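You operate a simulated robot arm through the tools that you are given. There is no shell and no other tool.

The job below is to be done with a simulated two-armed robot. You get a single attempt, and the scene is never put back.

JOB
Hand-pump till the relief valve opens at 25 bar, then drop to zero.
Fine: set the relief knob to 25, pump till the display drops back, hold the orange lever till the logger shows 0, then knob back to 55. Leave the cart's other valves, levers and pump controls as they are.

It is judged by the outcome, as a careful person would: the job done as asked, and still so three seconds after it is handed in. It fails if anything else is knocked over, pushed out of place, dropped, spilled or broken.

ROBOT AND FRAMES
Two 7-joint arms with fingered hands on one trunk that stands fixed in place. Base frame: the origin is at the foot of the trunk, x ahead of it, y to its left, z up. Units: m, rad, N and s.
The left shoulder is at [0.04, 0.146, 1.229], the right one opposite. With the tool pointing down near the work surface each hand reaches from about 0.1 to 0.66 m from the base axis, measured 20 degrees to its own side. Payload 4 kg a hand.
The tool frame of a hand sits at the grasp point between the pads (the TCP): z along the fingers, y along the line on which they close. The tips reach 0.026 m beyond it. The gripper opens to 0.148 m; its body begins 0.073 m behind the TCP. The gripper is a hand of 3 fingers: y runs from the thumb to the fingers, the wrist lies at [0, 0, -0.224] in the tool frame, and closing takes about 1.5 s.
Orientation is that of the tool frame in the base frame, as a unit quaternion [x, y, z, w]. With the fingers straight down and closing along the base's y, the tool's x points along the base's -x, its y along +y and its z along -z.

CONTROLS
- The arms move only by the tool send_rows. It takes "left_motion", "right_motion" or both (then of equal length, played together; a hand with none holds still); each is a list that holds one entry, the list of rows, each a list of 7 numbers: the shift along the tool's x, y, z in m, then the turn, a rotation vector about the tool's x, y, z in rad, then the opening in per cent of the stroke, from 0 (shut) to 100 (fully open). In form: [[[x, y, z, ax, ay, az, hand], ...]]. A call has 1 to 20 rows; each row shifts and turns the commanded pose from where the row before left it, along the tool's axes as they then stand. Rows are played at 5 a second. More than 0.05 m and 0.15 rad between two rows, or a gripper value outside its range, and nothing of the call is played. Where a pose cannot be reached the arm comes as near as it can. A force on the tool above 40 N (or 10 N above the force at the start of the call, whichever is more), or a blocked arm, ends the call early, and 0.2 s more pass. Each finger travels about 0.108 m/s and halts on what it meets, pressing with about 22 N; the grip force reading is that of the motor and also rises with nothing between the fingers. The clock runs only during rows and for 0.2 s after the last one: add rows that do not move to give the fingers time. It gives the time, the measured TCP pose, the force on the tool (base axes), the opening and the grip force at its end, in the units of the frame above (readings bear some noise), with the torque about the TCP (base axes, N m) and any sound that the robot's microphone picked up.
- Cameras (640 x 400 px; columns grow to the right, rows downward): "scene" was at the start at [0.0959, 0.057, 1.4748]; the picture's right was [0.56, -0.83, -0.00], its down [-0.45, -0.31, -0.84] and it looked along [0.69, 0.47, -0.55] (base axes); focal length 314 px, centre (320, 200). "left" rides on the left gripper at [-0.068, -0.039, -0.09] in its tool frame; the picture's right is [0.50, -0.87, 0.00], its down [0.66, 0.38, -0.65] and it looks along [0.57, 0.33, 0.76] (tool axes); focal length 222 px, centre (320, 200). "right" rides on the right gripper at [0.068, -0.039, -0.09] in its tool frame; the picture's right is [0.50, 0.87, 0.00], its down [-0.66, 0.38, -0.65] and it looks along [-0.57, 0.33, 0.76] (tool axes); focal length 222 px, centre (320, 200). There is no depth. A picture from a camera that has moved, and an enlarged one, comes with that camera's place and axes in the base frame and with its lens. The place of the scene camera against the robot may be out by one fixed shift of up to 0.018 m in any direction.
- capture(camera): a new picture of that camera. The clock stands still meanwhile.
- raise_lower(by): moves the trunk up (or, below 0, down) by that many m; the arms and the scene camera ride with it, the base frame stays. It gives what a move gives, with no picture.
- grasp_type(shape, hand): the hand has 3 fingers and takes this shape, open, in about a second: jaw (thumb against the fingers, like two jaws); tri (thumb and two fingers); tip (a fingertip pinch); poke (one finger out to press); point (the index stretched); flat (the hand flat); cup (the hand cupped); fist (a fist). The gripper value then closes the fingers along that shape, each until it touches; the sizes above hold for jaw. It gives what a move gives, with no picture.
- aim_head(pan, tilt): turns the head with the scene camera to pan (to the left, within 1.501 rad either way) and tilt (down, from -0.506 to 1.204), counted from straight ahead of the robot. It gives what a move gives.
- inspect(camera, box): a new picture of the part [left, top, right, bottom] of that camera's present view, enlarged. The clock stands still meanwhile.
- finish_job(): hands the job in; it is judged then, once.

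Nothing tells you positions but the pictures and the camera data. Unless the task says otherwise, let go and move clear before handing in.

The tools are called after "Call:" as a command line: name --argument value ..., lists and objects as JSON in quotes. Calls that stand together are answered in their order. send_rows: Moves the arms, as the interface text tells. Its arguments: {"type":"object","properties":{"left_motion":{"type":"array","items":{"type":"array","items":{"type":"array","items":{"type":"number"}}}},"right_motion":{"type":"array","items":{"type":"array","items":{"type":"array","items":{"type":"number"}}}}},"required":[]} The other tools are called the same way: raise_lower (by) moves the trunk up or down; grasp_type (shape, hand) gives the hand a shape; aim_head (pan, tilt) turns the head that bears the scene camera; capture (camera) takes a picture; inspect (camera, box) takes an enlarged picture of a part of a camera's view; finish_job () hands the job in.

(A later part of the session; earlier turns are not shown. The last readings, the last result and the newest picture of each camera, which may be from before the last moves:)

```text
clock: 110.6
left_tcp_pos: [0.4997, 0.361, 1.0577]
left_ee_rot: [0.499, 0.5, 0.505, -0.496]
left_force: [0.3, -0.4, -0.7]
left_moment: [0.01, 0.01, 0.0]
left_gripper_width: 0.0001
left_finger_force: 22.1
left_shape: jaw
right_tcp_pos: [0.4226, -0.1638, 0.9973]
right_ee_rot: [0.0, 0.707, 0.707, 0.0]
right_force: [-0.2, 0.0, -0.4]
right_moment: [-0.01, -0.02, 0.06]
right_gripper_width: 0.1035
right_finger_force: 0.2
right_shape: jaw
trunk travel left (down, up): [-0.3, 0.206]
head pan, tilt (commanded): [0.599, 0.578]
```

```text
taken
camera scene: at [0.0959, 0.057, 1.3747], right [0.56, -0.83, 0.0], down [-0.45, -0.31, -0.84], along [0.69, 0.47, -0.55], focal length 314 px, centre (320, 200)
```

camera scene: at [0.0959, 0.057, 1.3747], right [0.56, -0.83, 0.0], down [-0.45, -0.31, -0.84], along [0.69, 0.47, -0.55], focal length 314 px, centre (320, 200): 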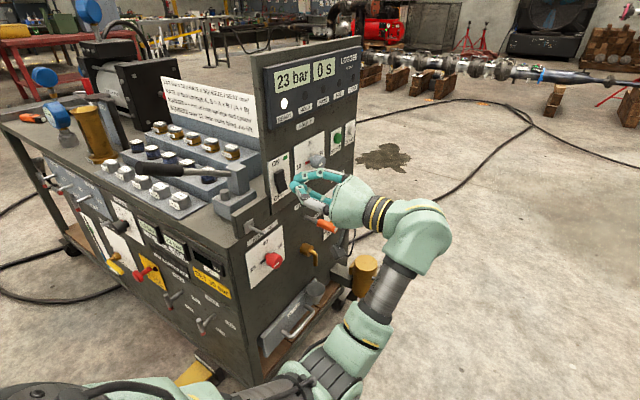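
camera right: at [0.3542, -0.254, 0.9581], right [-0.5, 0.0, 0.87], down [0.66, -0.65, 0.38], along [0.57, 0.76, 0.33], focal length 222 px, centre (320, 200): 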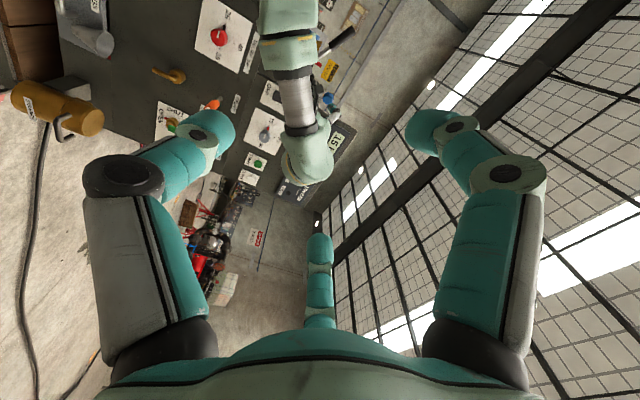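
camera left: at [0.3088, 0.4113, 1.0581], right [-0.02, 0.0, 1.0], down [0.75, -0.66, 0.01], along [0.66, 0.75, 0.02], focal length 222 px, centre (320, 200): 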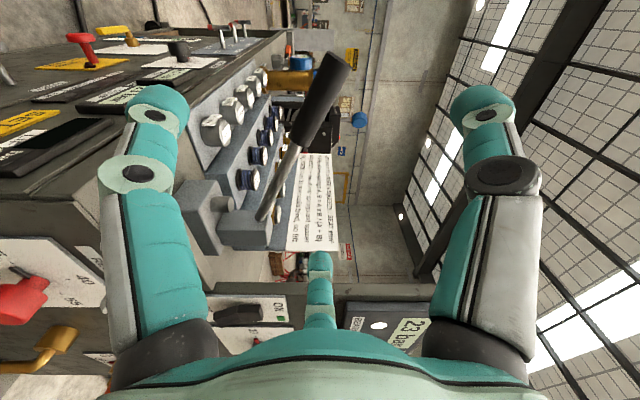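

Call:
raise_lower --by -0.17

Call:
send_rows --left_motion '[[[0, 0.0296, -0.002, -0.1324, 0, 0, 0], [0, 0.0296, -0.002, -0.1324, 0, 0, 0], [0, 0.0296, -0.002, -0.1324, 0, 0, 0]]]'

Call:
capture --camera "scene"

```text
clock: 112.5
left_tcp_pos: [0.4999, 0.36, 0.8879]
left_ee_rot: [0.5, 0.499, 0.504, -0.497]
left_force: [0.0, 0.8, 0.1]
left_moment: [-0.01, 0.0, 0.02]
left_gripper_width: 0.0
left_finger_force: 22.1
left_shape: jaw
right_tcp_pos: [0.4228, -0.1633, 0.8271]
right_ee_rot: [0.0, 0.707, 0.707, 0.0]
right_force: [0.8, 0.3, 0.1]
right_moment: [0.02, -0.03, -0.01]
right_gripper_width: 0.1033
right_finger_force: 0.0
right_shape: jaw
trunk travel left (down, up): [-0.13, 0.376]
head pan, tilt (commanded): [0.599, 0.578]
```

```text
clock: 113.3
left_tcp_pos: [0.5873, 0.3423, 0.8881]
left_ee_rot: [0.588, 0.39, 0.593, -0.387]
left_force: [-0.4, -0.4, 0.2]
left_moment: [0.01, 0.01, -0.04]
left_gripper_width: 0.0
left_finger_force: 22.1
left_shape: jaw
right_tcp_pos: [0.4238, -0.1635, 0.8266]
right_ee_rot: [0.0, 0.707, 0.707, 0.0]
right_force: [0.4, 0.0, -0.6]
right_moment: [-0.01, -0.02, 0.03]
right_gripper_width: 0.1032
right_finger_force: 0.0
right_shape: jaw
trunk travel left (down, up): [-0.13, 0.376]
head pan, tilt (commanded): [0.599, 0.578]
```

```text
taken
camera scene: at [0.0959, 0.057, 1.2051], right [0.56, -0.83, 0.0], down [-0.45, -0.31, -0.84], along [0.69, 0.47, -0.55], focal length 314 px, centre (320, 200)
```

scene: 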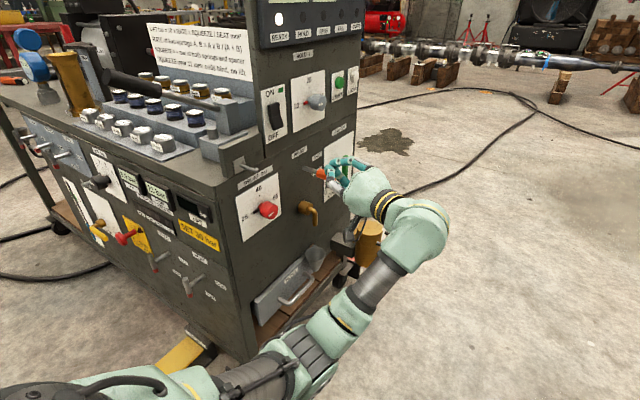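

Yawing works. I'll tilt the head up a little so that both the logger and the orange lever stay in view, and finish the yaw.

Call:
aim_head --pan 0.62 --tilt 0.42

Call:
send_rows --left_motion '[[[0, 0.0296, -0.002, -0.1324, 0, 0, 0], [0, 0.0296, -0.002, -0.1324, 0, 0, 0], [0, 0.0296, -0.002, -0.1324, 0, 0, 0], [0, 0.0296, -0.002, -0.1324, 0, 0, 0]]]'

Call:
capture --camera "scene"

Call:
capture --camera "left"

```text
clock: 114.0
left_tcp_pos: [0.5853, 0.3428, 0.8872]
left_ee_rot: [0.588, 0.39, 0.593, -0.388]
left_force: [0.5, 0.7, 0.1]
left_moment: [0.0, -0.02, 0.0]
left_gripper_width: 0.0002
left_finger_force: 22.7
left_shape: jaw
right_tcp_pos: [0.4228, -0.163, 0.8273]
right_ee_rot: [0.0, 0.707, 0.707, 0.0]
right_force: [0.9, 0.0, 0.5]
right_moment: [0.02, 0.01, 0.0]
right_gripper_width: 0.1035
right_finger_force: 0.0
right_shape: jaw
trunk travel left (down, up): [-0.13, 0.376]
head pan, tilt (commanded): [0.62, 0.421]
```

```text
clock: 115.0
left_tcp_pos: [0.6799, 0.2706, 0.8897]
left_ee_rot: [0.67, 0.22, 0.674, -0.219]
left_force: [0.4, 0.1, 0.4]
left_moment: [-0.02, -0.02, 0.02]
left_gripper_width: 0.0001
left_finger_force: 22.4
left_shape: jaw
right_tcp_pos: [0.4227, -0.1638, 0.827]
right_ee_rot: [0.0, 0.707, 0.707, 0.0]
right_force: [1.0, 0.5, -0.9]
right_moment: [-0.02, -0.01, 0.0]
right_gripper_width: 0.1033
right_finger_force: 0.2
right_shape: jaw
trunk travel left (down, up): [-0.13, 0.376]
head pan, tilt (commanded): [0.62, 0.421]
```

```text
taken
camera scene: at [0.0974, 0.0602, 1.2193], right [0.58, -0.81, 0.0], down [-0.33, -0.24, -0.91], along [0.74, 0.53, -0.41], focal length 314 px, centre (320, 200)
```

scene: 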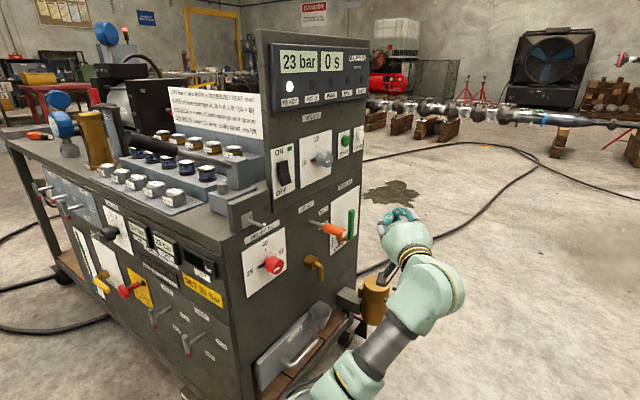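

```text
taken
camera left: at [0.5841, 0.2477, 0.8197], right [-0.52, 0.7, 0.5], down [-0.31, -0.69, 0.65], along [0.8, 0.18, 0.57], focal length 222 px, centre (320, 200)
```

left: 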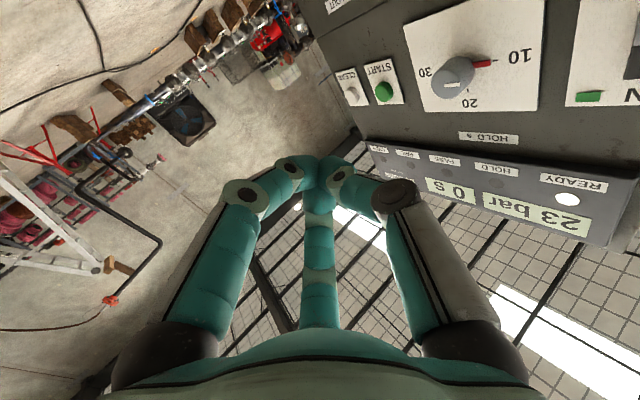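

Call:
inspect --camera "scene" --box '[270, 180, 430, 280]'

Call:
capture --camera "right"

```text
4.00 times, centred on (350, 230) of scene
camera zoom: at [0.0974, 0.0602, 1.2193], right [0.58, -0.81, 0.0], down [-0.33, -0.24, -0.91], along [0.74, 0.53, -0.41], focal length 1257 px, centre (200, 80)
```

zoom: 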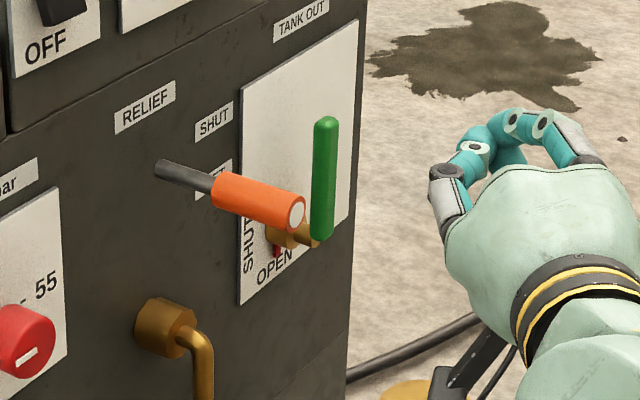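

```text
taken
camera right: at [0.3542, -0.2539, 0.7885], right [-0.5, 0.0, 0.87], down [0.66, -0.65, 0.38], along [0.57, 0.76, 0.33], focal length 222 px, centre (320, 200)
```

right: 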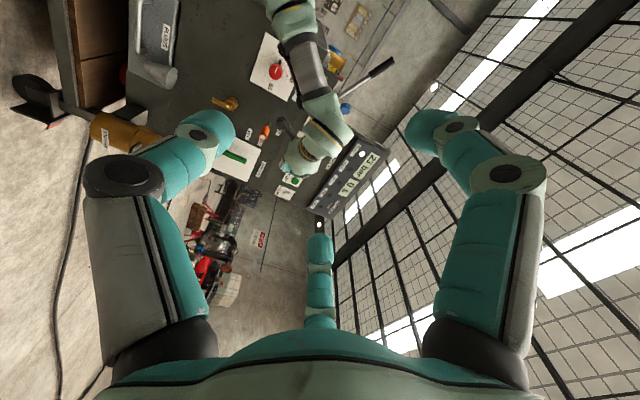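

Call:
inspect --camera "right" --box '[210, 80, 330, 200]'

```text
3.33 times, centred on (270, 140) of right
camera zoom: at [0.3542, -0.2539, 0.7885], right [-0.5, 0.0, 0.87], down [0.66, -0.65, 0.38], along [0.57, 0.76, 0.33], focal length 740 px, centre (487, 400)
```

zoom: 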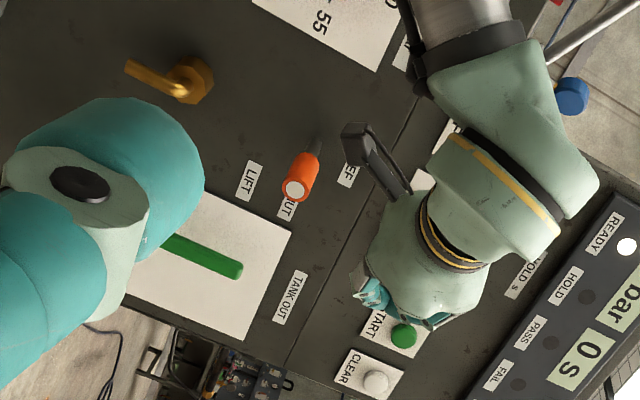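

Confirmed: the orange lever is at x = 0.726, z = 0.787, with y from 0.425 to 0.545. I'll move the closed fingers to just above it, keeping below the HOLD knob.

Call:
send_rows --left_motion '[[[-0.001, -0.0259, 0.0338, 0, 0, 0, 0], [-0.001, -0.0259, 0.0338, 0, 0, 0, 0], [-0.001, -0.0259, 0.0338, 0, 0, 0, 0], [-0.001, -0.0259, 0.0338, 0, 0, 0, 0], [-0.001, -0.0259, 0.0338, 0, 0, 0, 0]]]'

Call:
capture --camera "scene"

Call:
inspect --camera "scene" --box '[270, 160, 430, 260]'

Call:
inspect --camera "right" --box '[210, 80, 330, 200]'

```text
clock: 116.2
left_tcp_pos: [0.7392, 0.4739, 0.8832]
left_ee_rot: [0.669, 0.222, 0.674, -0.22]
left_force: [0.5, 0.3, 0.7]
left_moment: [0.01, 0.02, -0.02]
left_gripper_width: 0.0
left_finger_force: 21.6
left_shape: jaw
right_tcp_pos: [0.4233, -0.1635, 0.8272]
right_ee_rot: [0.0, 0.706, 0.708, -0.001]
right_force: [0.2, 0.5, 0.5]
right_moment: [-0.03, 0.0, 0.0]
right_gripper_width: 0.1034
right_finger_force: 0.0
right_shape: jaw
trunk travel left (down, up): [-0.13, 0.376]
head pan, tilt (commanded): [0.62, 0.421]
```

```text
taken
camera scene: at [0.0976, 0.0608, 1.2192], right [0.58, -0.81, 0.0], down [-0.33, -0.24, -0.91], along [0.74, 0.53, -0.41], focal length 314 px, centre (320, 200)
```

scene: 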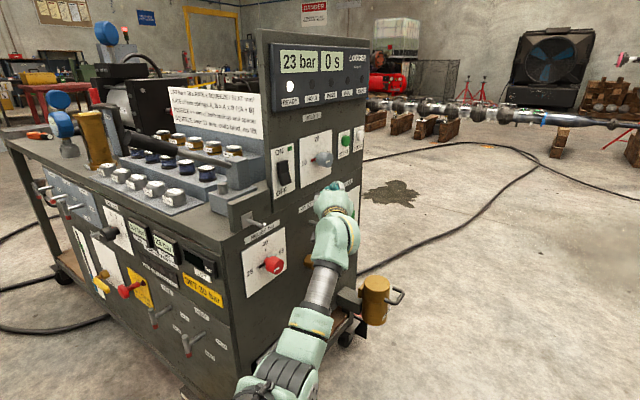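

```text
4.00 times, centred on (350, 210) of scene
camera zoom: at [0.0976, 0.0608, 1.2192], right [0.58, -0.81, 0.0], down [-0.33, -0.24, -0.91], along [0.74, 0.53, -0.41], focal length 1257 px, centre (200, 160)
```

zoom: 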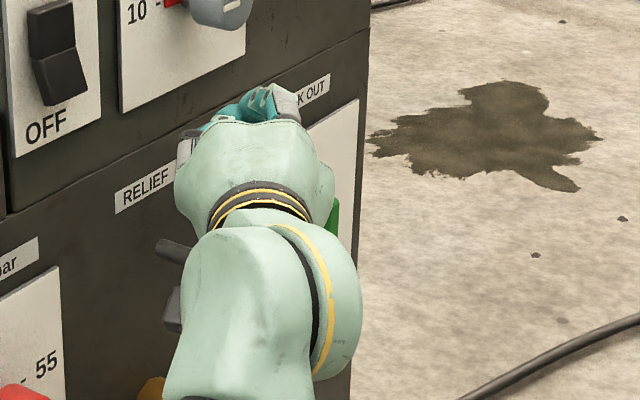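

```text
3.33 times, centred on (270, 140) of right
camera zoom: at [0.3543, -0.2536, 0.7886], right [-0.5, 0.0, 0.87], down [0.66, -0.65, 0.38], along [0.57, 0.76, 0.33], focal length 740 px, centre (487, 400)
```

zoom: 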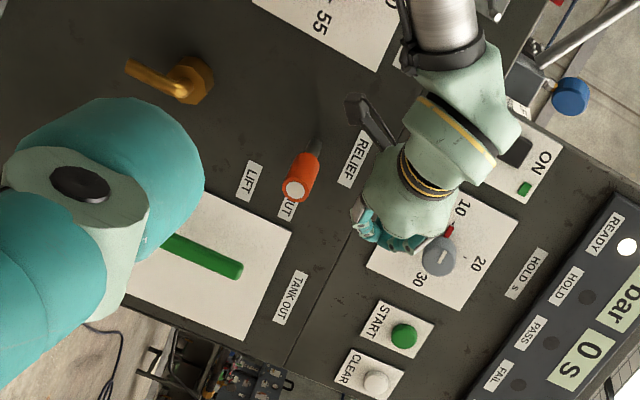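

The hand is above the lever. I'll lower it slowly until it touches, watching the force.

Call:
send_rows --left_motion '[[[-0.012, 0, 0, 0, 0, 0, 0], [-0.012, 0, 0, 0, 0, 0, 0], [-0.012, 0, 0, 0, 0, 0, 0]]]'

Call:
inspect --camera "right" --box '[210, 80, 330, 200]'

Call:
inspect --camera "scene" --box '[270, 160, 430, 260]'

```text
clock: 117.0
left_tcp_pos: [0.738, 0.4727, 0.8486]
left_ee_rot: [0.669, 0.221, 0.674, -0.221]
left_force: [-0.1, 0.7, 0.0]
left_moment: [0.02, -0.04, -0.01]
left_gripper_width: 0.0001
left_finger_force: 22.0
left_shape: jaw
right_tcp_pos: [0.4236, -0.1629, 0.8279]
right_ee_rot: [-0.001, 0.707, 0.707, 0.0]
right_force: [0.0, 0.0, 0.9]
right_moment: [0.02, -0.01, -0.02]
right_gripper_width: 0.1032
right_finger_force: 0.1
right_shape: jaw
trunk travel left (down, up): [-0.13, 0.376]
head pan, tilt (commanded): [0.62, 0.421]
```

```text
3.33 times, centred on (270, 140) of right
camera zoom: at [0.3543, -0.2538, 0.7885], right [-0.5, 0.0, 0.87], down [0.66, -0.65, 0.38], along [0.57, 0.76, 0.33], focal length 740 px, centre (487, 400)
```

zoom: 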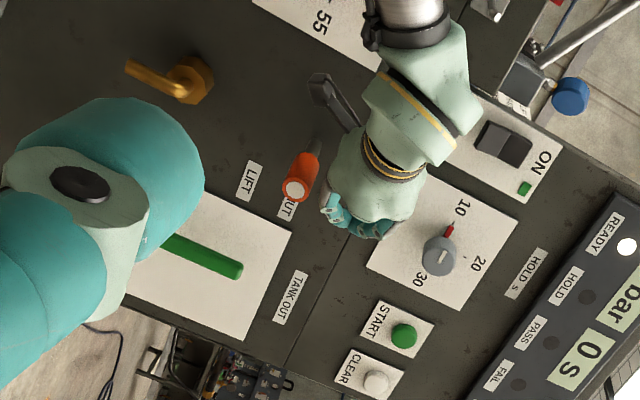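

```text
4.00 times, centred on (350, 210) of scene
camera zoom: at [0.0975, 0.0604, 1.2192], right [0.58, -0.81, 0.0], down [-0.33, -0.24, -0.91], along [0.74, 0.53, -0.41], focal length 1257 px, centre (200, 160)
```

zoom: 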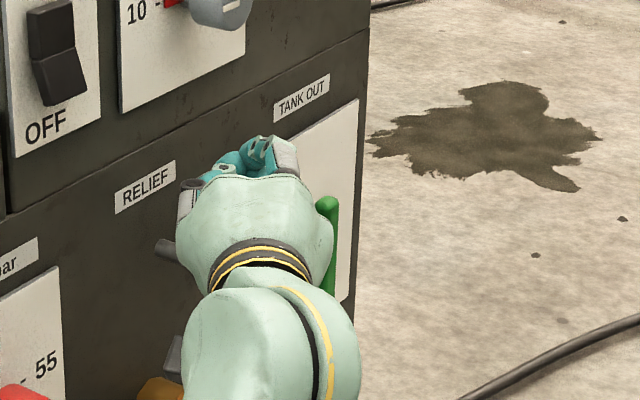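

Call:
send_rows --left_motion '[[[-0.01, 0, 0, 0, 0, 0, 0], [-0.01, 0, 0, 0, 0, 0, 0]]]'

Call:
inspect --camera "right" --box '[210, 80, 330, 200]'

Call:
inspect --camera "scene" --box '[250, 30, 390, 110]'

```text
clock: 117.7
left_tcp_pos: [0.738, 0.4719, 0.8289]
left_ee_rot: [0.669, 0.221, 0.675, -0.22]
left_force: [0.4, -1.4, 2.2]
left_moment: [-0.16, 0.05, 0.0]
left_gripper_width: 0.0
left_finger_force: 21.5
left_shape: jaw
right_tcp_pos: [0.423, -0.1632, 0.8281]
right_ee_rot: [0.0, 0.707, 0.707, 0.0]
right_force: [0.1, -0.1, 0.4]
right_moment: [0.0, 0.01, 0.0]
right_gripper_width: 0.1033
right_finger_force: 0.1
right_shape: jaw
trunk travel left (down, up): [-0.13, 0.376]
head pan, tilt (commanded): [0.62, 0.421]
```

```text
3.33 times, centred on (270, 140) of right
camera zoom: at [0.354, -0.2541, 0.7886], right [-0.5, 0.0, 0.87], down [0.66, -0.65, 0.38], along [0.57, 0.76, 0.33], focal length 740 px, centre (487, 400)
```

zoom: 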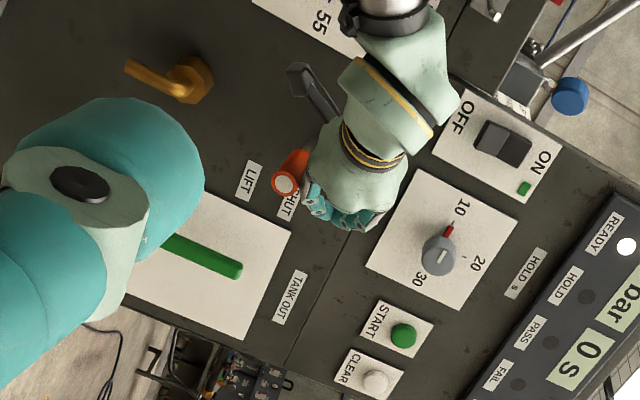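

```text
4.57 times, centred on (320, 70) of scene
camera zoom: at [0.0972, 0.06, 1.2193], right [0.58, -0.81, 0.0], down [-0.33, -0.24, -0.91], along [0.74, 0.53, -0.41], focal length 1436 px, centre (320, 794)
```

zoom: 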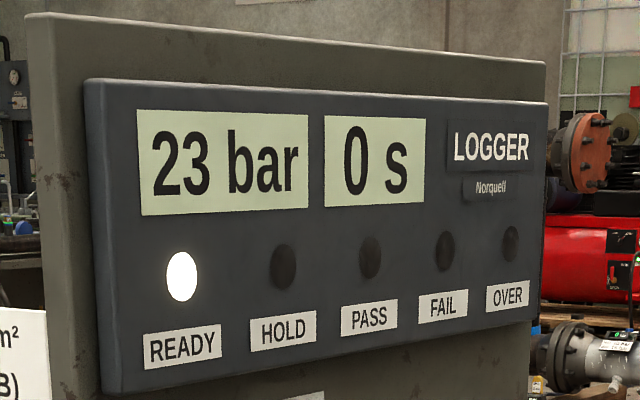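

Contact: the lever is moving down toward LIFT with about 2 N. I'll press on.

Call:
send_rows --left_motion '[[[-0.01, 0, 0, 0, 0, 0, 0], [-0.01, 0, 0, 0, 0, 0, 0]]]'

Call:
inspect --camera "scene" --box '[250, 30, 390, 110]'

Call:
inspect --camera "right" --box '[210, 80, 330, 200]'

```text
clock: 118.2
left_tcp_pos: [0.7385, 0.4728, 0.8084]
left_ee_rot: [0.669, 0.221, 0.675, -0.22]
left_force: [1.9, 0.0, 4.4]
left_moment: [-0.13, 0.0, 0.05]
left_gripper_width: 0.0
left_finger_force: 22.0
left_shape: jaw
right_tcp_pos: [0.4223, -0.1635, 0.8276]
right_ee_rot: [-0.001, 0.707, 0.707, 0.0]
right_force: [0.1, -0.5, 0.0]
right_moment: [-0.02, 0.02, -0.01]
right_gripper_width: 0.1031
right_finger_force: 0.0
right_shape: jaw
trunk travel left (down, up): [-0.13, 0.376]
head pan, tilt (commanded): [0.62, 0.421]
```

```text
4.57 times, centred on (320, 70) of scene
camera zoom: at [0.097, 0.0599, 1.2193], right [0.58, -0.81, 0.0], down [-0.33, -0.24, -0.91], along [0.74, 0.53, -0.41], focal length 1436 px, centre (320, 794)
```

zoom: 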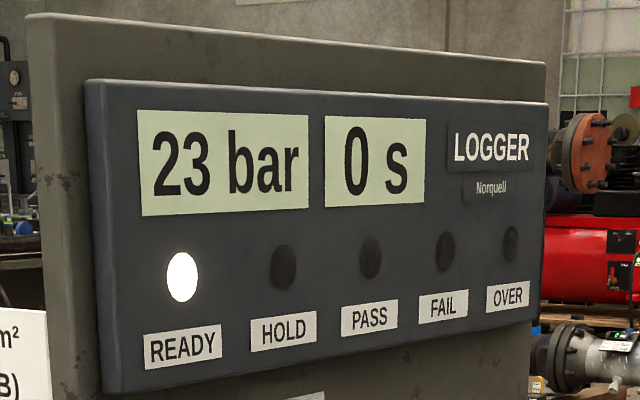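

```text
3.33 times, centred on (270, 140) of right
camera zoom: at [0.3539, -0.2541, 0.7886], right [-0.5, 0.0, 0.87], down [0.66, -0.65, 0.38], along [0.57, 0.76, 0.33], focal length 740 px, centre (487, 400)
```

zoom: 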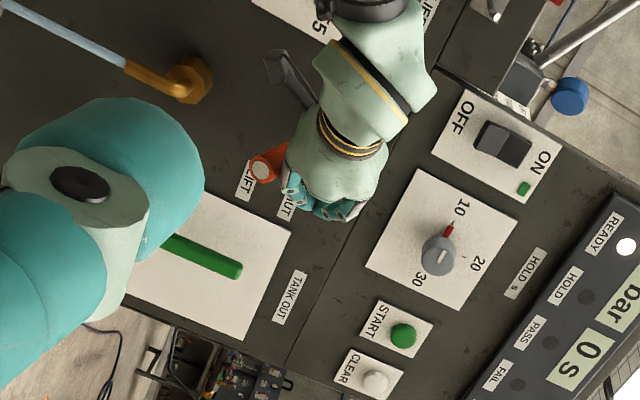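

Liquid is now discharging from the spout, so the relief is lifted. I'll hold here and watch the logger.

Call:
send_rows --left_motion '[[[0, 0, 0, 0, 0, 0, 0], [0, 0, 0, 0, 0, 0, 0], [0, 0, 0, 0, 0, 0, 0], [0, 0, 0, 0, 0, 0, 0], [0, 0, 0, 0, 0, 0, 0]]]'

Call:
inspect --camera "scene" --box '[250, 30, 390, 110]'

Call:
capture --camera "right"

Call:
capture --camera "scene"

```text
clock: 119.5
left_tcp_pos: [0.7368, 0.4728, 0.8073]
left_ee_rot: [0.67, 0.22, 0.674, -0.22]
left_force: [1.0, -0.3, 4.5]
left_moment: [-0.15, 0.02, 0.04]
left_gripper_width: 0.0
left_finger_force: 22.2
left_shape: jaw
right_tcp_pos: [0.4232, -0.164, 0.8267]
right_ee_rot: [0.0, 0.707, 0.707, 0.0]
right_force: [-0.1, -0.1, 0.7]
right_moment: [-0.02, 0.0, 0.0]
right_gripper_width: 0.103
right_finger_force: 0.0
right_shape: jaw
trunk travel left (down, up): [-0.13, 0.376]
head pan, tilt (commanded): [0.62, 0.421]
```

```text
4.57 times, centred on (320, 70) of scene
camera zoom: at [0.097, 0.0599, 1.2193], right [0.58, -0.81, 0.0], down [-0.33, -0.24, -0.91], along [0.74, 0.53, -0.41], focal length 1436 px, centre (320, 794)
```

zoom: 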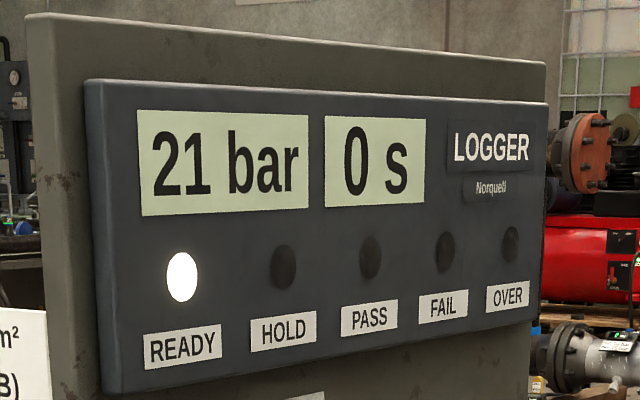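

```text
taken
camera right: at [0.3539, -0.2541, 0.7886], right [-0.5, 0.0, 0.87], down [0.66, -0.65, 0.38], along [0.57, 0.76, 0.33], focal length 222 px, centre (320, 200)
```

right: 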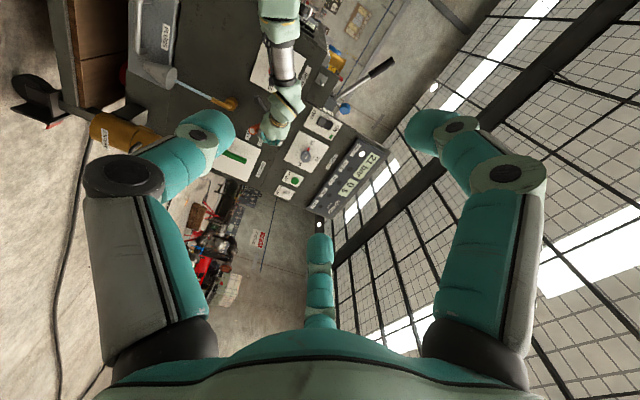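

```text
taken
camera scene: at [0.097, 0.0599, 1.2193], right [0.58, -0.81, 0.0], down [-0.33, -0.24, -0.91], along [0.74, 0.53, -0.41], focal length 314 px, centre (320, 200)
```

scene: 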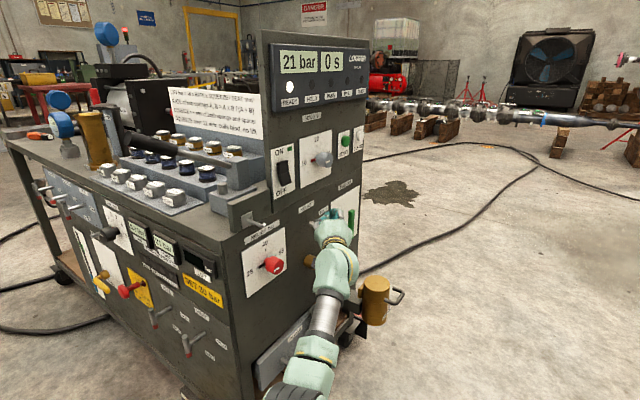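

The stream falls into the cup below and the pressure is dropping (21 bar). I'll press slightly farther towards full LIFT and keep holding.

Call:
send_rows --left_motion '[[[-0.008, 0, 0, 0, 0, 0, 0], [0, 0, 0, 0, 0, 0, 0], [0, 0, 0, 0, 0, 0, 0], [0, 0, 0, 0, 0, 0, 0], [0, 0, 0, 0, 0, 0, 0], [0, 0, 0, 0, 0, 0, 0], [0, 0, 0, 0, 0, 0, 0], [0, 0, 0, 0, 0, 0, 0], [0, 0, 0, 0, 0, 0, 0], [0, 0, 0, 0, 0, 0, 0]]]'

Call:
inspect --camera "scene" --box '[250, 30, 390, 110]'

Call:
inspect --camera "right" --box '[130, 0, 330, 200]'

```text
clock: 121.7
left_tcp_pos: [0.7374, 0.473, 0.7994]
left_ee_rot: [0.669, 0.221, 0.674, -0.221]
left_force: [1.0, -0.4, 5.2]
left_moment: [-0.14, 0.06, 0.0]
left_gripper_width: 0.0
left_finger_force: 22.3
left_shape: jaw
right_tcp_pos: [0.4226, -0.1629, 0.8279]
right_ee_rot: [0.001, 0.708, 0.707, 0.0]
right_force: [0.0, -0.3, 0.5]
right_moment: [0.04, -0.02, -0.02]
right_gripper_width: 0.1032
right_finger_force: 0.0
right_shape: jaw
trunk travel left (down, up): [-0.13, 0.376]
head pan, tilt (commanded): [0.62, 0.421]
```

```text
4.57 times, centred on (320, 70) of scene
camera zoom: at [0.0968, 0.0598, 1.2194], right [0.58, -0.81, 0.0], down [-0.33, -0.24, -0.91], along [0.74, 0.53, -0.41], focal length 1436 px, centre (320, 794)
```

zoom: 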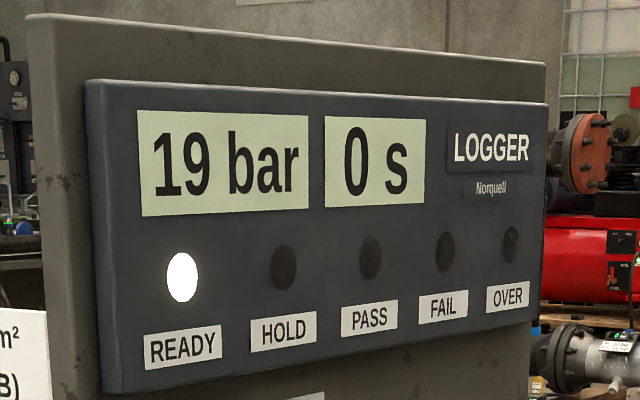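

```text
2.00 times, centred on (230, 100) of right
camera zoom: at [0.3538, -0.2542, 0.7886], right [-0.5, 0.0, 0.87], down [0.66, -0.65, 0.38], along [0.57, 0.76, 0.33], focal length 444 px, centre (500, 400)
```

zoom: 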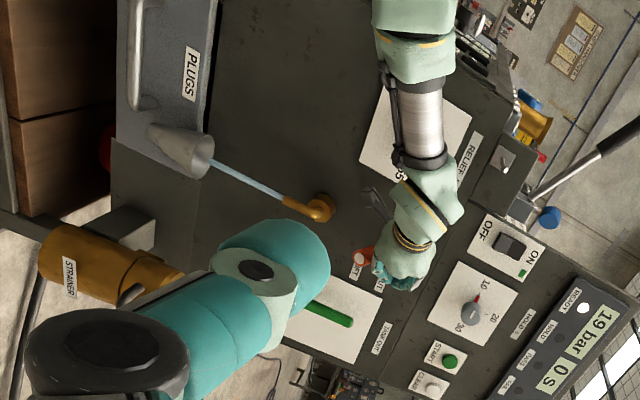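

Call:
send_rows --left_motion '[[[-0.01, 0, 0, 0, 0, 0, 0], [0, 0, 0, 0, 0, 0, 0], [0, 0, 0, 0, 0, 0, 0], [0, 0, 0, 0, 0, 0, 0], [0, 0, 0, 0, 0, 0, 0], [0, 0, 0, 0, 0, 0, 0], [0, 0, 0, 0, 0, 0, 0], [0, 0, 0, 0, 0, 0, 0], [0, 0, 0, 0, 0, 0, 0], [0, 0, 0, 0, 0, 0, 0]]]'

Call:
inspect --camera "scene" --box '[250, 30, 390, 110]'

Call:
inspect --camera "right" --box '[210, 80, 330, 200]'

```text
clock: 123.8
left_tcp_pos: [0.737, 0.4719, 0.7938]
left_ee_rot: [0.668, 0.22, 0.676, -0.22]
left_force: [8.2, -1.8, 19.6]
left_moment: [-0.66, 0.01, 0.26]
left_gripper_width: 0.0
left_finger_force: 22.2
left_shape: jaw
right_tcp_pos: [0.4209, -0.1649, 0.8278]
right_ee_rot: [-0.001, 0.707, 0.707, 0.0]
right_force: [-0.4, -0.4, -0.1]
right_moment: [0.01, 0.0, 0.0]
right_gripper_width: 0.1033
right_finger_force: 0.1
right_shape: jaw
trunk travel left (down, up): [-0.13, 0.376]
head pan, tilt (commanded): [0.62, 0.421]
```

```text
4.57 times, centred on (320, 70) of scene
camera zoom: at [0.0956, 0.0583, 1.2196], right [0.58, -0.81, 0.0], down [-0.33, -0.24, -0.91], along [0.74, 0.53, -0.41], focal length 1436 px, centre (320, 794)
```

zoom: 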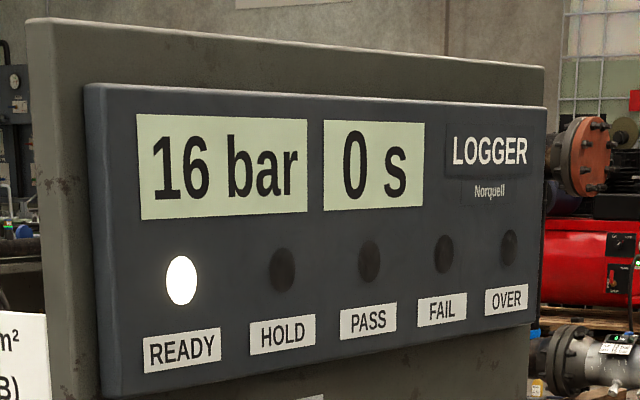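

```text
3.33 times, centred on (270, 140) of right
camera zoom: at [0.353, -0.2552, 0.7887], right [-0.5, 0.0, 0.87], down [0.66, -0.65, 0.38], along [0.57, 0.76, 0.33], focal length 740 px, centre (487, 400)
```

zoom: 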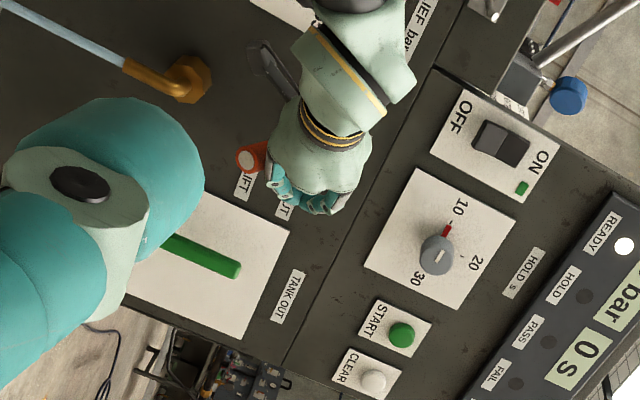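

The lever has reached its stop (20 N). I'll ease off 5 mm to just hold it there.

Call:
send_rows --left_motion '[[[0.003, 0, 0, 0, 0, 0, 0], [0, 0, 0, 0, 0, 0, 0], [0, 0, 0, 0, 0, 0, 0], [0, 0, 0, 0, 0, 0, 0], [0, 0, 0, 0, 0, 0, 0], [0, 0, 0, 0, 0, 0, 0], [0, 0, 0, 0, 0, 0, 0], [0, 0, 0, 0, 0, 0, 0], [0, 0, 0, 0, 0, 0, 0], [0, 0, 0, 0, 0, 0, 0], [0, 0, 0, 0, 0, 0, 0], [0, 0, 0, 0, 0, 0, 0], [0, 0, 0, 0, 0, 0, 0], [0, 0, 0, 0, 0, 0, 0], [0, 0, 0, 0, 0, 0, 0], [0, 0, 0, 0, 0, 0, 0], [0, 0, 0, 0, 0, 0, 0], [0, 0, 0, 0, 0, 0, 0], [0, 0, 0, 0, 0, 0, 0], [0, 0, 0, 0, 0, 0, 0]]]'

Call:
inspect --camera "scene" --box '[250, 30, 390, 110]'

```text
clock: 128.1
left_tcp_pos: [0.7371, 0.4717, 0.794]
left_ee_rot: [0.669, 0.221, 0.675, -0.221]
left_force: [1.7, -8.3, 8.7]
left_moment: [-0.54, 0.03, 0.17]
left_gripper_width: 0.0
left_finger_force: 22.0
left_shape: jaw
right_tcp_pos: [0.422, -0.1647, 0.8272]
right_ee_rot: [0.001, 0.706, 0.708, 0.0]
right_force: [0.2, -0.2, -0.3]
right_moment: [0.0, 0.01, 0.01]
right_gripper_width: 0.1033
right_finger_force: 0.2
right_shape: jaw
trunk travel left (down, up): [-0.13, 0.376]
head pan, tilt (commanded): [0.62, 0.421]
```

```text
4.57 times, centred on (320, 70) of scene
camera zoom: at [0.0965, 0.0586, 1.2194], right [0.58, -0.81, 0.0], down [-0.33, -0.24, -0.91], along [0.74, 0.53, -0.41], focal length 1436 px, centre (320, 794)
```

zoom: 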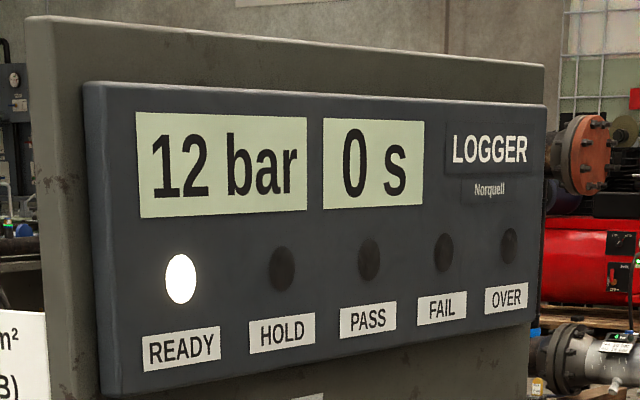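

Now 12 bar, falling at about 1 bar per second. I'll keep holding.

Call:
send_rows --left_motion '[[[0, 0, 0, 0, 0, 0, 0], [0, 0, 0, 0, 0, 0, 0], [0, 0, 0, 0, 0, 0, 0], [0, 0, 0, 0, 0, 0, 0], [0, 0, 0, 0, 0, 0, 0], [0, 0, 0, 0, 0, 0, 0], [0, 0, 0, 0, 0, 0, 0], [0, 0, 0, 0, 0, 0, 0], [0, 0, 0, 0, 0, 0, 0], [0, 0, 0, 0, 0, 0, 0], [0, 0, 0, 0, 0, 0, 0], [0, 0, 0, 0, 0, 0, 0], [0, 0, 0, 0, 0, 0, 0], [0, 0, 0, 0, 0, 0, 0], [0, 0, 0, 0, 0, 0, 0], [0, 0, 0, 0, 0, 0, 0], [0, 0, 0, 0, 0, 0, 0], [0, 0, 0, 0, 0, 0, 0], [0, 0, 0, 0, 0, 0, 0], [0, 0, 0, 0, 0, 0, 0]]]'

Call:
send_rows --left_motion '[[[0, 0, 0, 0, 0, 0, 0], [0, 0, 0, 0, 0, 0, 0], [0, 0, 0, 0, 0, 0, 0], [0, 0, 0, 0, 0, 0, 0], [0, 0, 0, 0, 0, 0, 0], [0, 0, 0, 0, 0, 0, 0], [0, 0, 0, 0, 0, 0, 0], [0, 0, 0, 0, 0, 0, 0], [0, 0, 0, 0, 0, 0, 0], [0, 0, 0, 0, 0, 0, 0], [0, 0, 0, 0, 0, 0, 0], [0, 0, 0, 0, 0, 0, 0], [0, 0, 0, 0, 0, 0, 0], [0, 0, 0, 0, 0, 0, 0], [0, 0, 0, 0, 0, 0, 0], [0, 0, 0, 0, 0, 0, 0], [0, 0, 0, 0, 0, 0, 0], [0, 0, 0, 0, 0, 0, 0], [0, 0, 0, 0, 0, 0, 0], [0, 0, 0, 0, 0, 0, 0]]]'

Call:
inspect --camera "scene" --box '[250, 30, 390, 110]'

Call:
inspect --camera "right" --box '[130, 0, 330, 200]'

```text
clock: 132.2
left_tcp_pos: [0.7377, 0.473, 0.795]
left_ee_rot: [0.669, 0.22, 0.675, -0.22]
left_force: [1.0, -7.1, 8.1]
left_moment: [-0.55, 0.05, 0.16]
left_gripper_width: 0.0003
left_finger_force: 22.4
left_shape: jaw
right_tcp_pos: [0.4224, -0.1641, 0.8266]
right_ee_rot: [0.0, 0.706, 0.708, 0.0]
right_force: [1.0, -0.7, -0.3]
right_moment: [0.0, 0.01, -0.01]
right_gripper_width: 0.1032
right_finger_force: 0.1
right_shape: jaw
trunk travel left (down, up): [-0.13, 0.376]
head pan, tilt (commanded): [0.62, 0.421]
```

```text
clock: 136.4
left_tcp_pos: [0.7385, 0.4719, 0.7946]
left_ee_rot: [0.669, 0.221, 0.675, -0.221]
left_force: [1.9, -6.9, 8.5]
left_moment: [-0.57, 0.09, 0.11]
left_gripper_width: 0.0
left_finger_force: 22.3
left_shape: jaw
right_tcp_pos: [0.4227, -0.1648, 0.8271]
right_ee_rot: [0.001, 0.707, 0.708, 0.0]
right_force: [0.1, 0.7, 0.3]
right_moment: [-0.02, -0.01, 0.01]
right_gripper_width: 0.1031
right_finger_force: 0.2
right_shape: jaw
trunk travel left (down, up): [-0.13, 0.376]
head pan, tilt (commanded): [0.62, 0.421]
```

```text
4.57 times, centred on (320, 70) of scene
camera zoom: at [0.0965, 0.0587, 1.2194], right [0.58, -0.81, 0.0], down [-0.33, -0.24, -0.91], along [0.74, 0.53, -0.41], focal length 1436 px, centre (320, 794)
```

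zoom: 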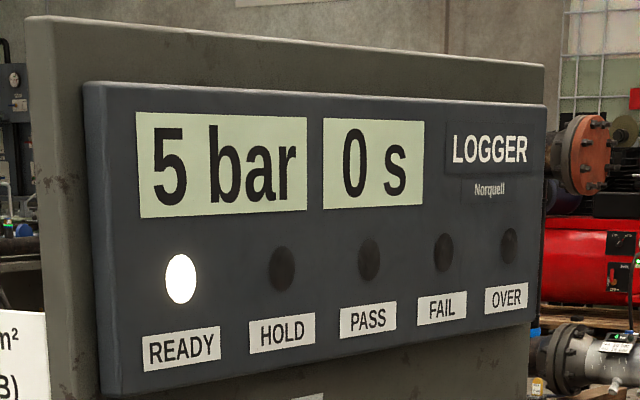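

```text
2.00 times, centred on (230, 100) of right
camera zoom: at [0.3536, -0.2549, 0.7885], right [-0.5, 0.0, 0.87], down [0.66, -0.65, 0.38], along [0.57, 0.76, 0.33], focal length 444 px, centre (500, 400)
```

zoom: 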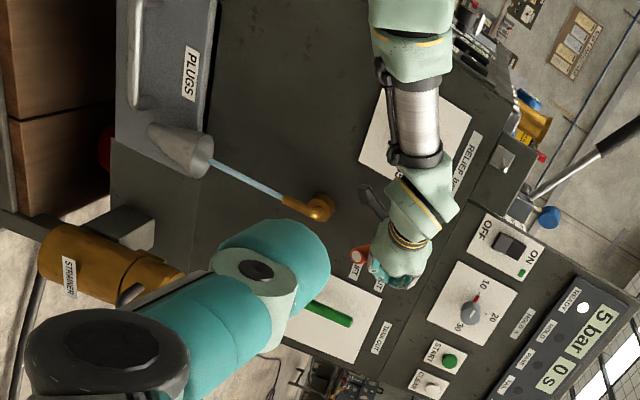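

5 bar, still flowing neatly into the cup. I'll keep holding until it reads 0, plus a little margin.

Call:
send_rows --left_motion '[[[0, 0, 0, 0, 0, 0, 0], [0, 0, 0, 0, 0, 0, 0], [0, 0, 0, 0, 0, 0, 0], [0, 0, 0, 0, 0, 0, 0], [0, 0, 0, 0, 0, 0, 0], [0, 0, 0, 0, 0, 0, 0], [0, 0, 0, 0, 0, 0, 0], [0, 0, 0, 0, 0, 0, 0], [0, 0, 0, 0, 0, 0, 0], [0, 0, 0, 0, 0, 0, 0], [0, 0, 0, 0, 0, 0, 0], [0, 0, 0, 0, 0, 0, 0], [0, 0, 0, 0, 0, 0, 0], [0, 0, 0, 0, 0, 0, 0], [0, 0, 0, 0, 0, 0, 0], [0, 0, 0, 0, 0, 0, 0], [0, 0, 0, 0, 0, 0, 0], [0, 0, 0, 0, 0, 0, 0], [0, 0, 0, 0, 0, 0, 0], [0, 0, 0, 0, 0, 0, 0]]]'

Call:
send_rows --left_motion '[[[0, 0, 0, 0, 0, 0, 0], [0, 0, 0, 0, 0, 0, 0], [0, 0, 0, 0, 0, 0, 0], [0, 0, 0, 0, 0, 0, 0], [0, 0, 0, 0, 0, 0, 0], [0, 0, 0, 0, 0, 0, 0], [0, 0, 0, 0, 0, 0, 0], [0, 0, 0, 0, 0, 0, 0], [0, 0, 0, 0, 0, 0, 0], [0, 0, 0, 0, 0, 0, 0], [0, 0, 0, 0, 0, 0, 0], [0, 0, 0, 0, 0, 0, 0], [0, 0, 0, 0, 0, 0, 0], [0, 0, 0, 0, 0, 0, 0], [0, 0, 0, 0, 0, 0, 0], [0, 0, 0, 0, 0, 0, 0], [0, 0, 0, 0, 0, 0, 0], [0, 0, 0, 0, 0, 0, 0], [0, 0, 0, 0, 0, 0, 0], [0, 0, 0, 0, 0, 0, 0]]]'

Call:
inspect --camera "scene" --box '[250, 30, 390, 110]'

Call:
inspect --camera "right" --box '[130, 0, 330, 200]'

```text
clock: 140.7
left_tcp_pos: [0.7381, 0.472, 0.7941]
left_ee_rot: [0.669, 0.22, 0.675, -0.22]
left_force: [1.5, -7.7, 8.9]
left_moment: [-0.54, 0.06, 0.16]
left_gripper_width: 0.0
left_finger_force: 22.0
left_shape: jaw
right_tcp_pos: [0.4217, -0.1644, 0.8273]
right_ee_rot: [0.0, 0.706, 0.708, 0.0]
right_force: [-0.4, 0.3, -0.1]
right_moment: [0.03, 0.04, 0.04]
right_gripper_width: 0.1033
right_finger_force: 0.0
right_shape: jaw
trunk travel left (down, up): [-0.13, 0.376]
head pan, tilt (commanded): [0.62, 0.421]
```

```text
clock: 144.8
left_tcp_pos: [0.7388, 0.4722, 0.7947]
left_ee_rot: [0.669, 0.221, 0.675, -0.221]
left_force: [1.3, -7.4, 9.3]
left_moment: [-0.53, 0.07, 0.17]
left_gripper_width: 0.0
left_finger_force: 22.2
left_shape: jaw
right_tcp_pos: [0.4224, -0.1645, 0.8273]
right_ee_rot: [-0.001, 0.706, 0.708, 0.0]
right_force: [0.2, -0.3, -0.2]
right_moment: [-0.02, -0.03, 0.0]
right_gripper_width: 0.1033
right_finger_force: 0.2
right_shape: jaw
trunk travel left (down, up): [-0.13, 0.376]
head pan, tilt (commanded): [0.62, 0.421]
```

```text
4.57 times, centred on (320, 70) of scene
camera zoom: at [0.0965, 0.0587, 1.2194], right [0.58, -0.81, 0.0], down [-0.33, -0.24, -0.91], along [0.74, 0.53, -0.41], focal length 1436 px, centre (320, 794)
```

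zoom: 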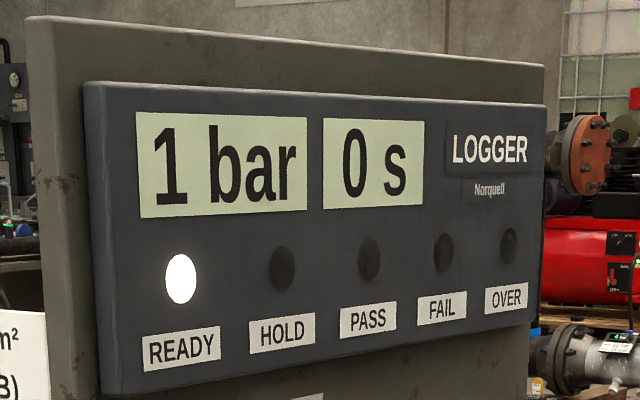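

```text
2.00 times, centred on (230, 100) of right
camera zoom: at [0.3536, -0.2549, 0.7885], right [-0.5, 0.0, 0.87], down [0.66, -0.65, 0.38], along [0.57, 0.76, 0.33], focal length 444 px, centre (500, 400)
```

zoom: 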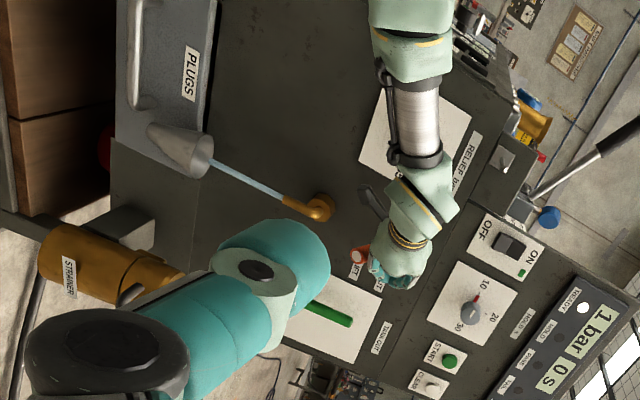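

1 bar left. I'll hold on.

Call:
send_rows --left_motion '[[[0, 0, 0, 0, 0, 0, 0], [0, 0, 0, 0, 0, 0, 0], [0, 0, 0, 0, 0, 0, 0], [0, 0, 0, 0, 0, 0, 0], [0, 0, 0, 0, 0, 0, 0], [0, 0, 0, 0, 0, 0, 0], [0, 0, 0, 0, 0, 0, 0], [0, 0, 0, 0, 0, 0, 0], [0, 0, 0, 0, 0, 0, 0], [0, 0, 0, 0, 0, 0, 0], [0, 0, 0, 0, 0, 0, 0], [0, 0, 0, 0, 0, 0, 0], [0, 0, 0, 0, 0, 0, 0], [0, 0, 0, 0, 0, 0, 0], [0, 0, 0, 0, 0, 0, 0], [0, 0, 0, 0, 0, 0, 0], [0, 0, 0, 0, 0, 0, 0], [0, 0, 0, 0, 0, 0, 0], [0, 0, 0, 0, 0, 0, 0], [0, 0, 0, 0, 0, 0, 0]]]'

Call:
inspect --camera "scene" --box '[250, 30, 390, 110]'

Call:
inspect --camera "right" --box '[130, 0, 330, 200]'

```text
clock: 149.1
left_tcp_pos: [0.7366, 0.4724, 0.7944]
left_ee_rot: [0.669, 0.221, 0.675, -0.221]
left_force: [2.1, -7.3, 8.7]
left_moment: [-0.54, 0.04, 0.14]
left_gripper_width: 0.0
left_finger_force: 22.4
left_shape: jaw
right_tcp_pos: [0.4215, -0.1648, 0.8277]
right_ee_rot: [0.0, 0.707, 0.708, -0.001]
right_force: [0.0, 0.2, 0.4]
right_moment: [0.05, 0.0, 0.01]
right_gripper_width: 0.1033
right_finger_force: 0.1
right_shape: jaw
trunk travel left (down, up): [-0.13, 0.376]
head pan, tilt (commanded): [0.62, 0.421]
```

```text
4.57 times, centred on (320, 70) of scene
camera zoom: at [0.0965, 0.0587, 1.2194], right [0.58, -0.81, 0.0], down [-0.33, -0.24, -0.91], along [0.74, 0.53, -0.41], focal length 1436 px, centre (320, 794)
```

zoom: 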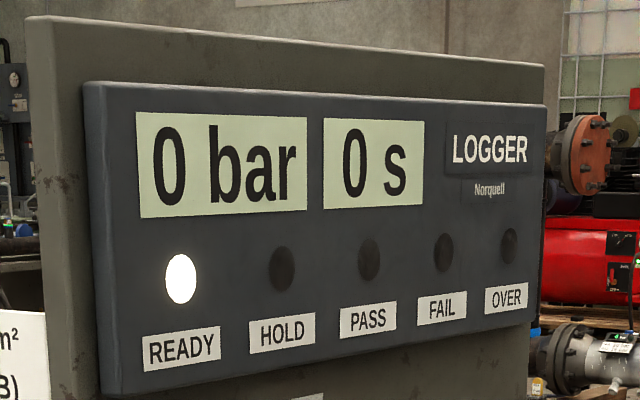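

```text
2.00 times, centred on (230, 100) of right
camera zoom: at [0.3536, -0.2549, 0.7885], right [-0.5, 0.0, 0.87], down [0.66, -0.65, 0.38], along [0.57, 0.76, 0.33], focal length 444 px, centre (500, 400)
```

zoom: 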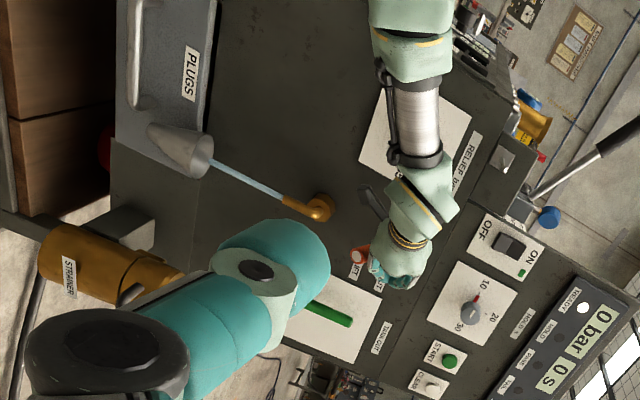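

The logger shows 0 bar. I'll hold two more seconds for margin, then lift off so the lever can return to SHUT.

Call:
send_rows --left_motion '[[[0, 0, 0, 0, 0, 0, 0], [0, 0, 0, 0, 0, 0, 0], [0, 0, 0, 0, 0, 0, 0], [0, 0, 0, 0, 0, 0, 0], [0, 0, 0, 0, 0, 0, 0], [0, 0, 0, 0, 0, 0, 0], [0, 0, 0, 0, 0, 0, 0], [0, 0, 0, 0, 0, 0, 0], [0, 0, 0, 0, 0, 0, 0], [0, 0, 0, 0, 0, 0, 0], [0, 0, 0, 0, 0, 0, 0], [0, 0, 0, 0, 0, 0, 0]]]'

Call:
send_rows --left_motion '[[[0.012, 0, 0, 0, 0, 0, 0], [0.012, 0, 0, 0, 0, 0, 0], [0.012, 0, 0, 0, 0, 0, 0], [0.012, 0, 0, 0, 0, 0, 0], [0.012, 0, 0, 0, 0, 0, 0], [0.012, 0, 0, 0, 0, 0, 0], [0.012, 0, 0, 0, 0, 0, 0]]]'

Call:
inspect --camera "right" --box '[130, 0, 330, 200]'

Call:
inspect --camera "scene" --box '[250, 30, 390, 110]'

```text
clock: 151.7
left_tcp_pos: [0.7383, 0.472, 0.795]
left_ee_rot: [0.669, 0.222, 0.674, -0.222]
left_force: [1.9, -6.8, 8.8]
left_moment: [-0.56, 0.02, 0.13]
left_gripper_width: 0.0001
left_finger_force: 21.6
left_shape: jaw
right_tcp_pos: [0.4219, -0.1645, 0.8266]
right_ee_rot: [0.0, 0.706, 0.708, -0.001]
right_force: [-1.0, 0.4, 0.6]
right_moment: [-0.02, 0.0, 0.01]
right_gripper_width: 0.1033
right_finger_force: 0.1
right_shape: jaw
trunk travel left (down, up): [-0.13, 0.376]
head pan, tilt (commanded): [0.62, 0.421]
```

```text
clock: 153.2
left_tcp_pos: [0.7384, 0.4731, 0.8788]
left_ee_rot: [0.67, 0.221, 0.674, -0.22]
left_force: [0.3, 0.7, 0.3]
left_moment: [0.03, 0.02, 0.03]
left_gripper_width: 0.0003
left_finger_force: 22.1
left_shape: jaw
right_tcp_pos: [0.4228, -0.1638, 0.8275]
right_ee_rot: [0.0, 0.707, 0.707, 0.0]
right_force: [0.0, 0.6, -0.3]
right_moment: [-0.04, -0.02, -0.01]
right_gripper_width: 0.1029
right_finger_force: 0.1
right_shape: jaw
trunk travel left (down, up): [-0.13, 0.376]
head pan, tilt (commanded): [0.62, 0.421]
```

```text
2.00 times, centred on (230, 100) of right
camera zoom: at [0.3541, -0.254, 0.7886], right [-0.5, 0.0, 0.87], down [0.66, -0.65, 0.38], along [0.57, 0.76, 0.33], focal length 444 px, centre (500, 400)
```

zoom: 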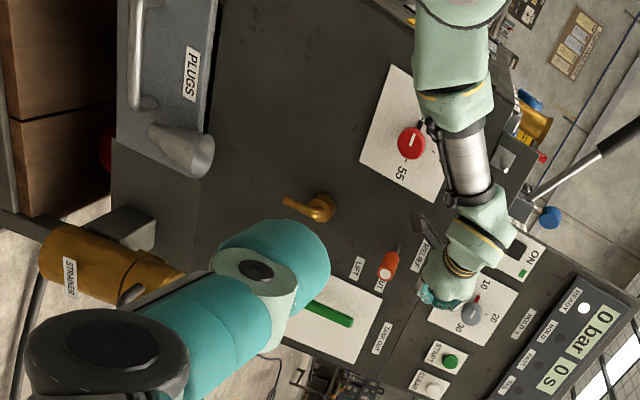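

```text
4.57 times, centred on (320, 70) of scene
camera zoom: at [0.0973, 0.0602, 1.2193], right [0.58, -0.81, 0.0], down [-0.33, -0.24, -0.91], along [0.74, 0.53, -0.41], focal length 1436 px, centre (320, 794)
```

zoom: 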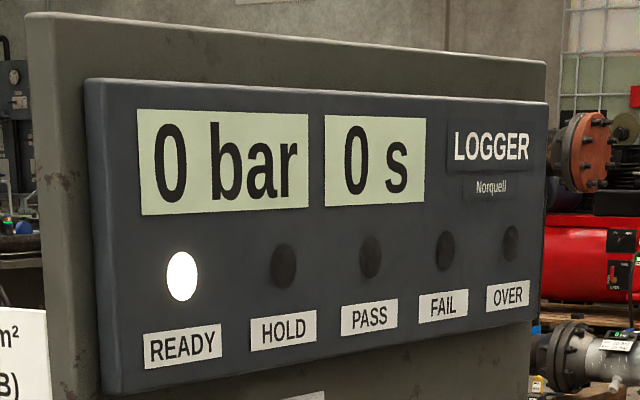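

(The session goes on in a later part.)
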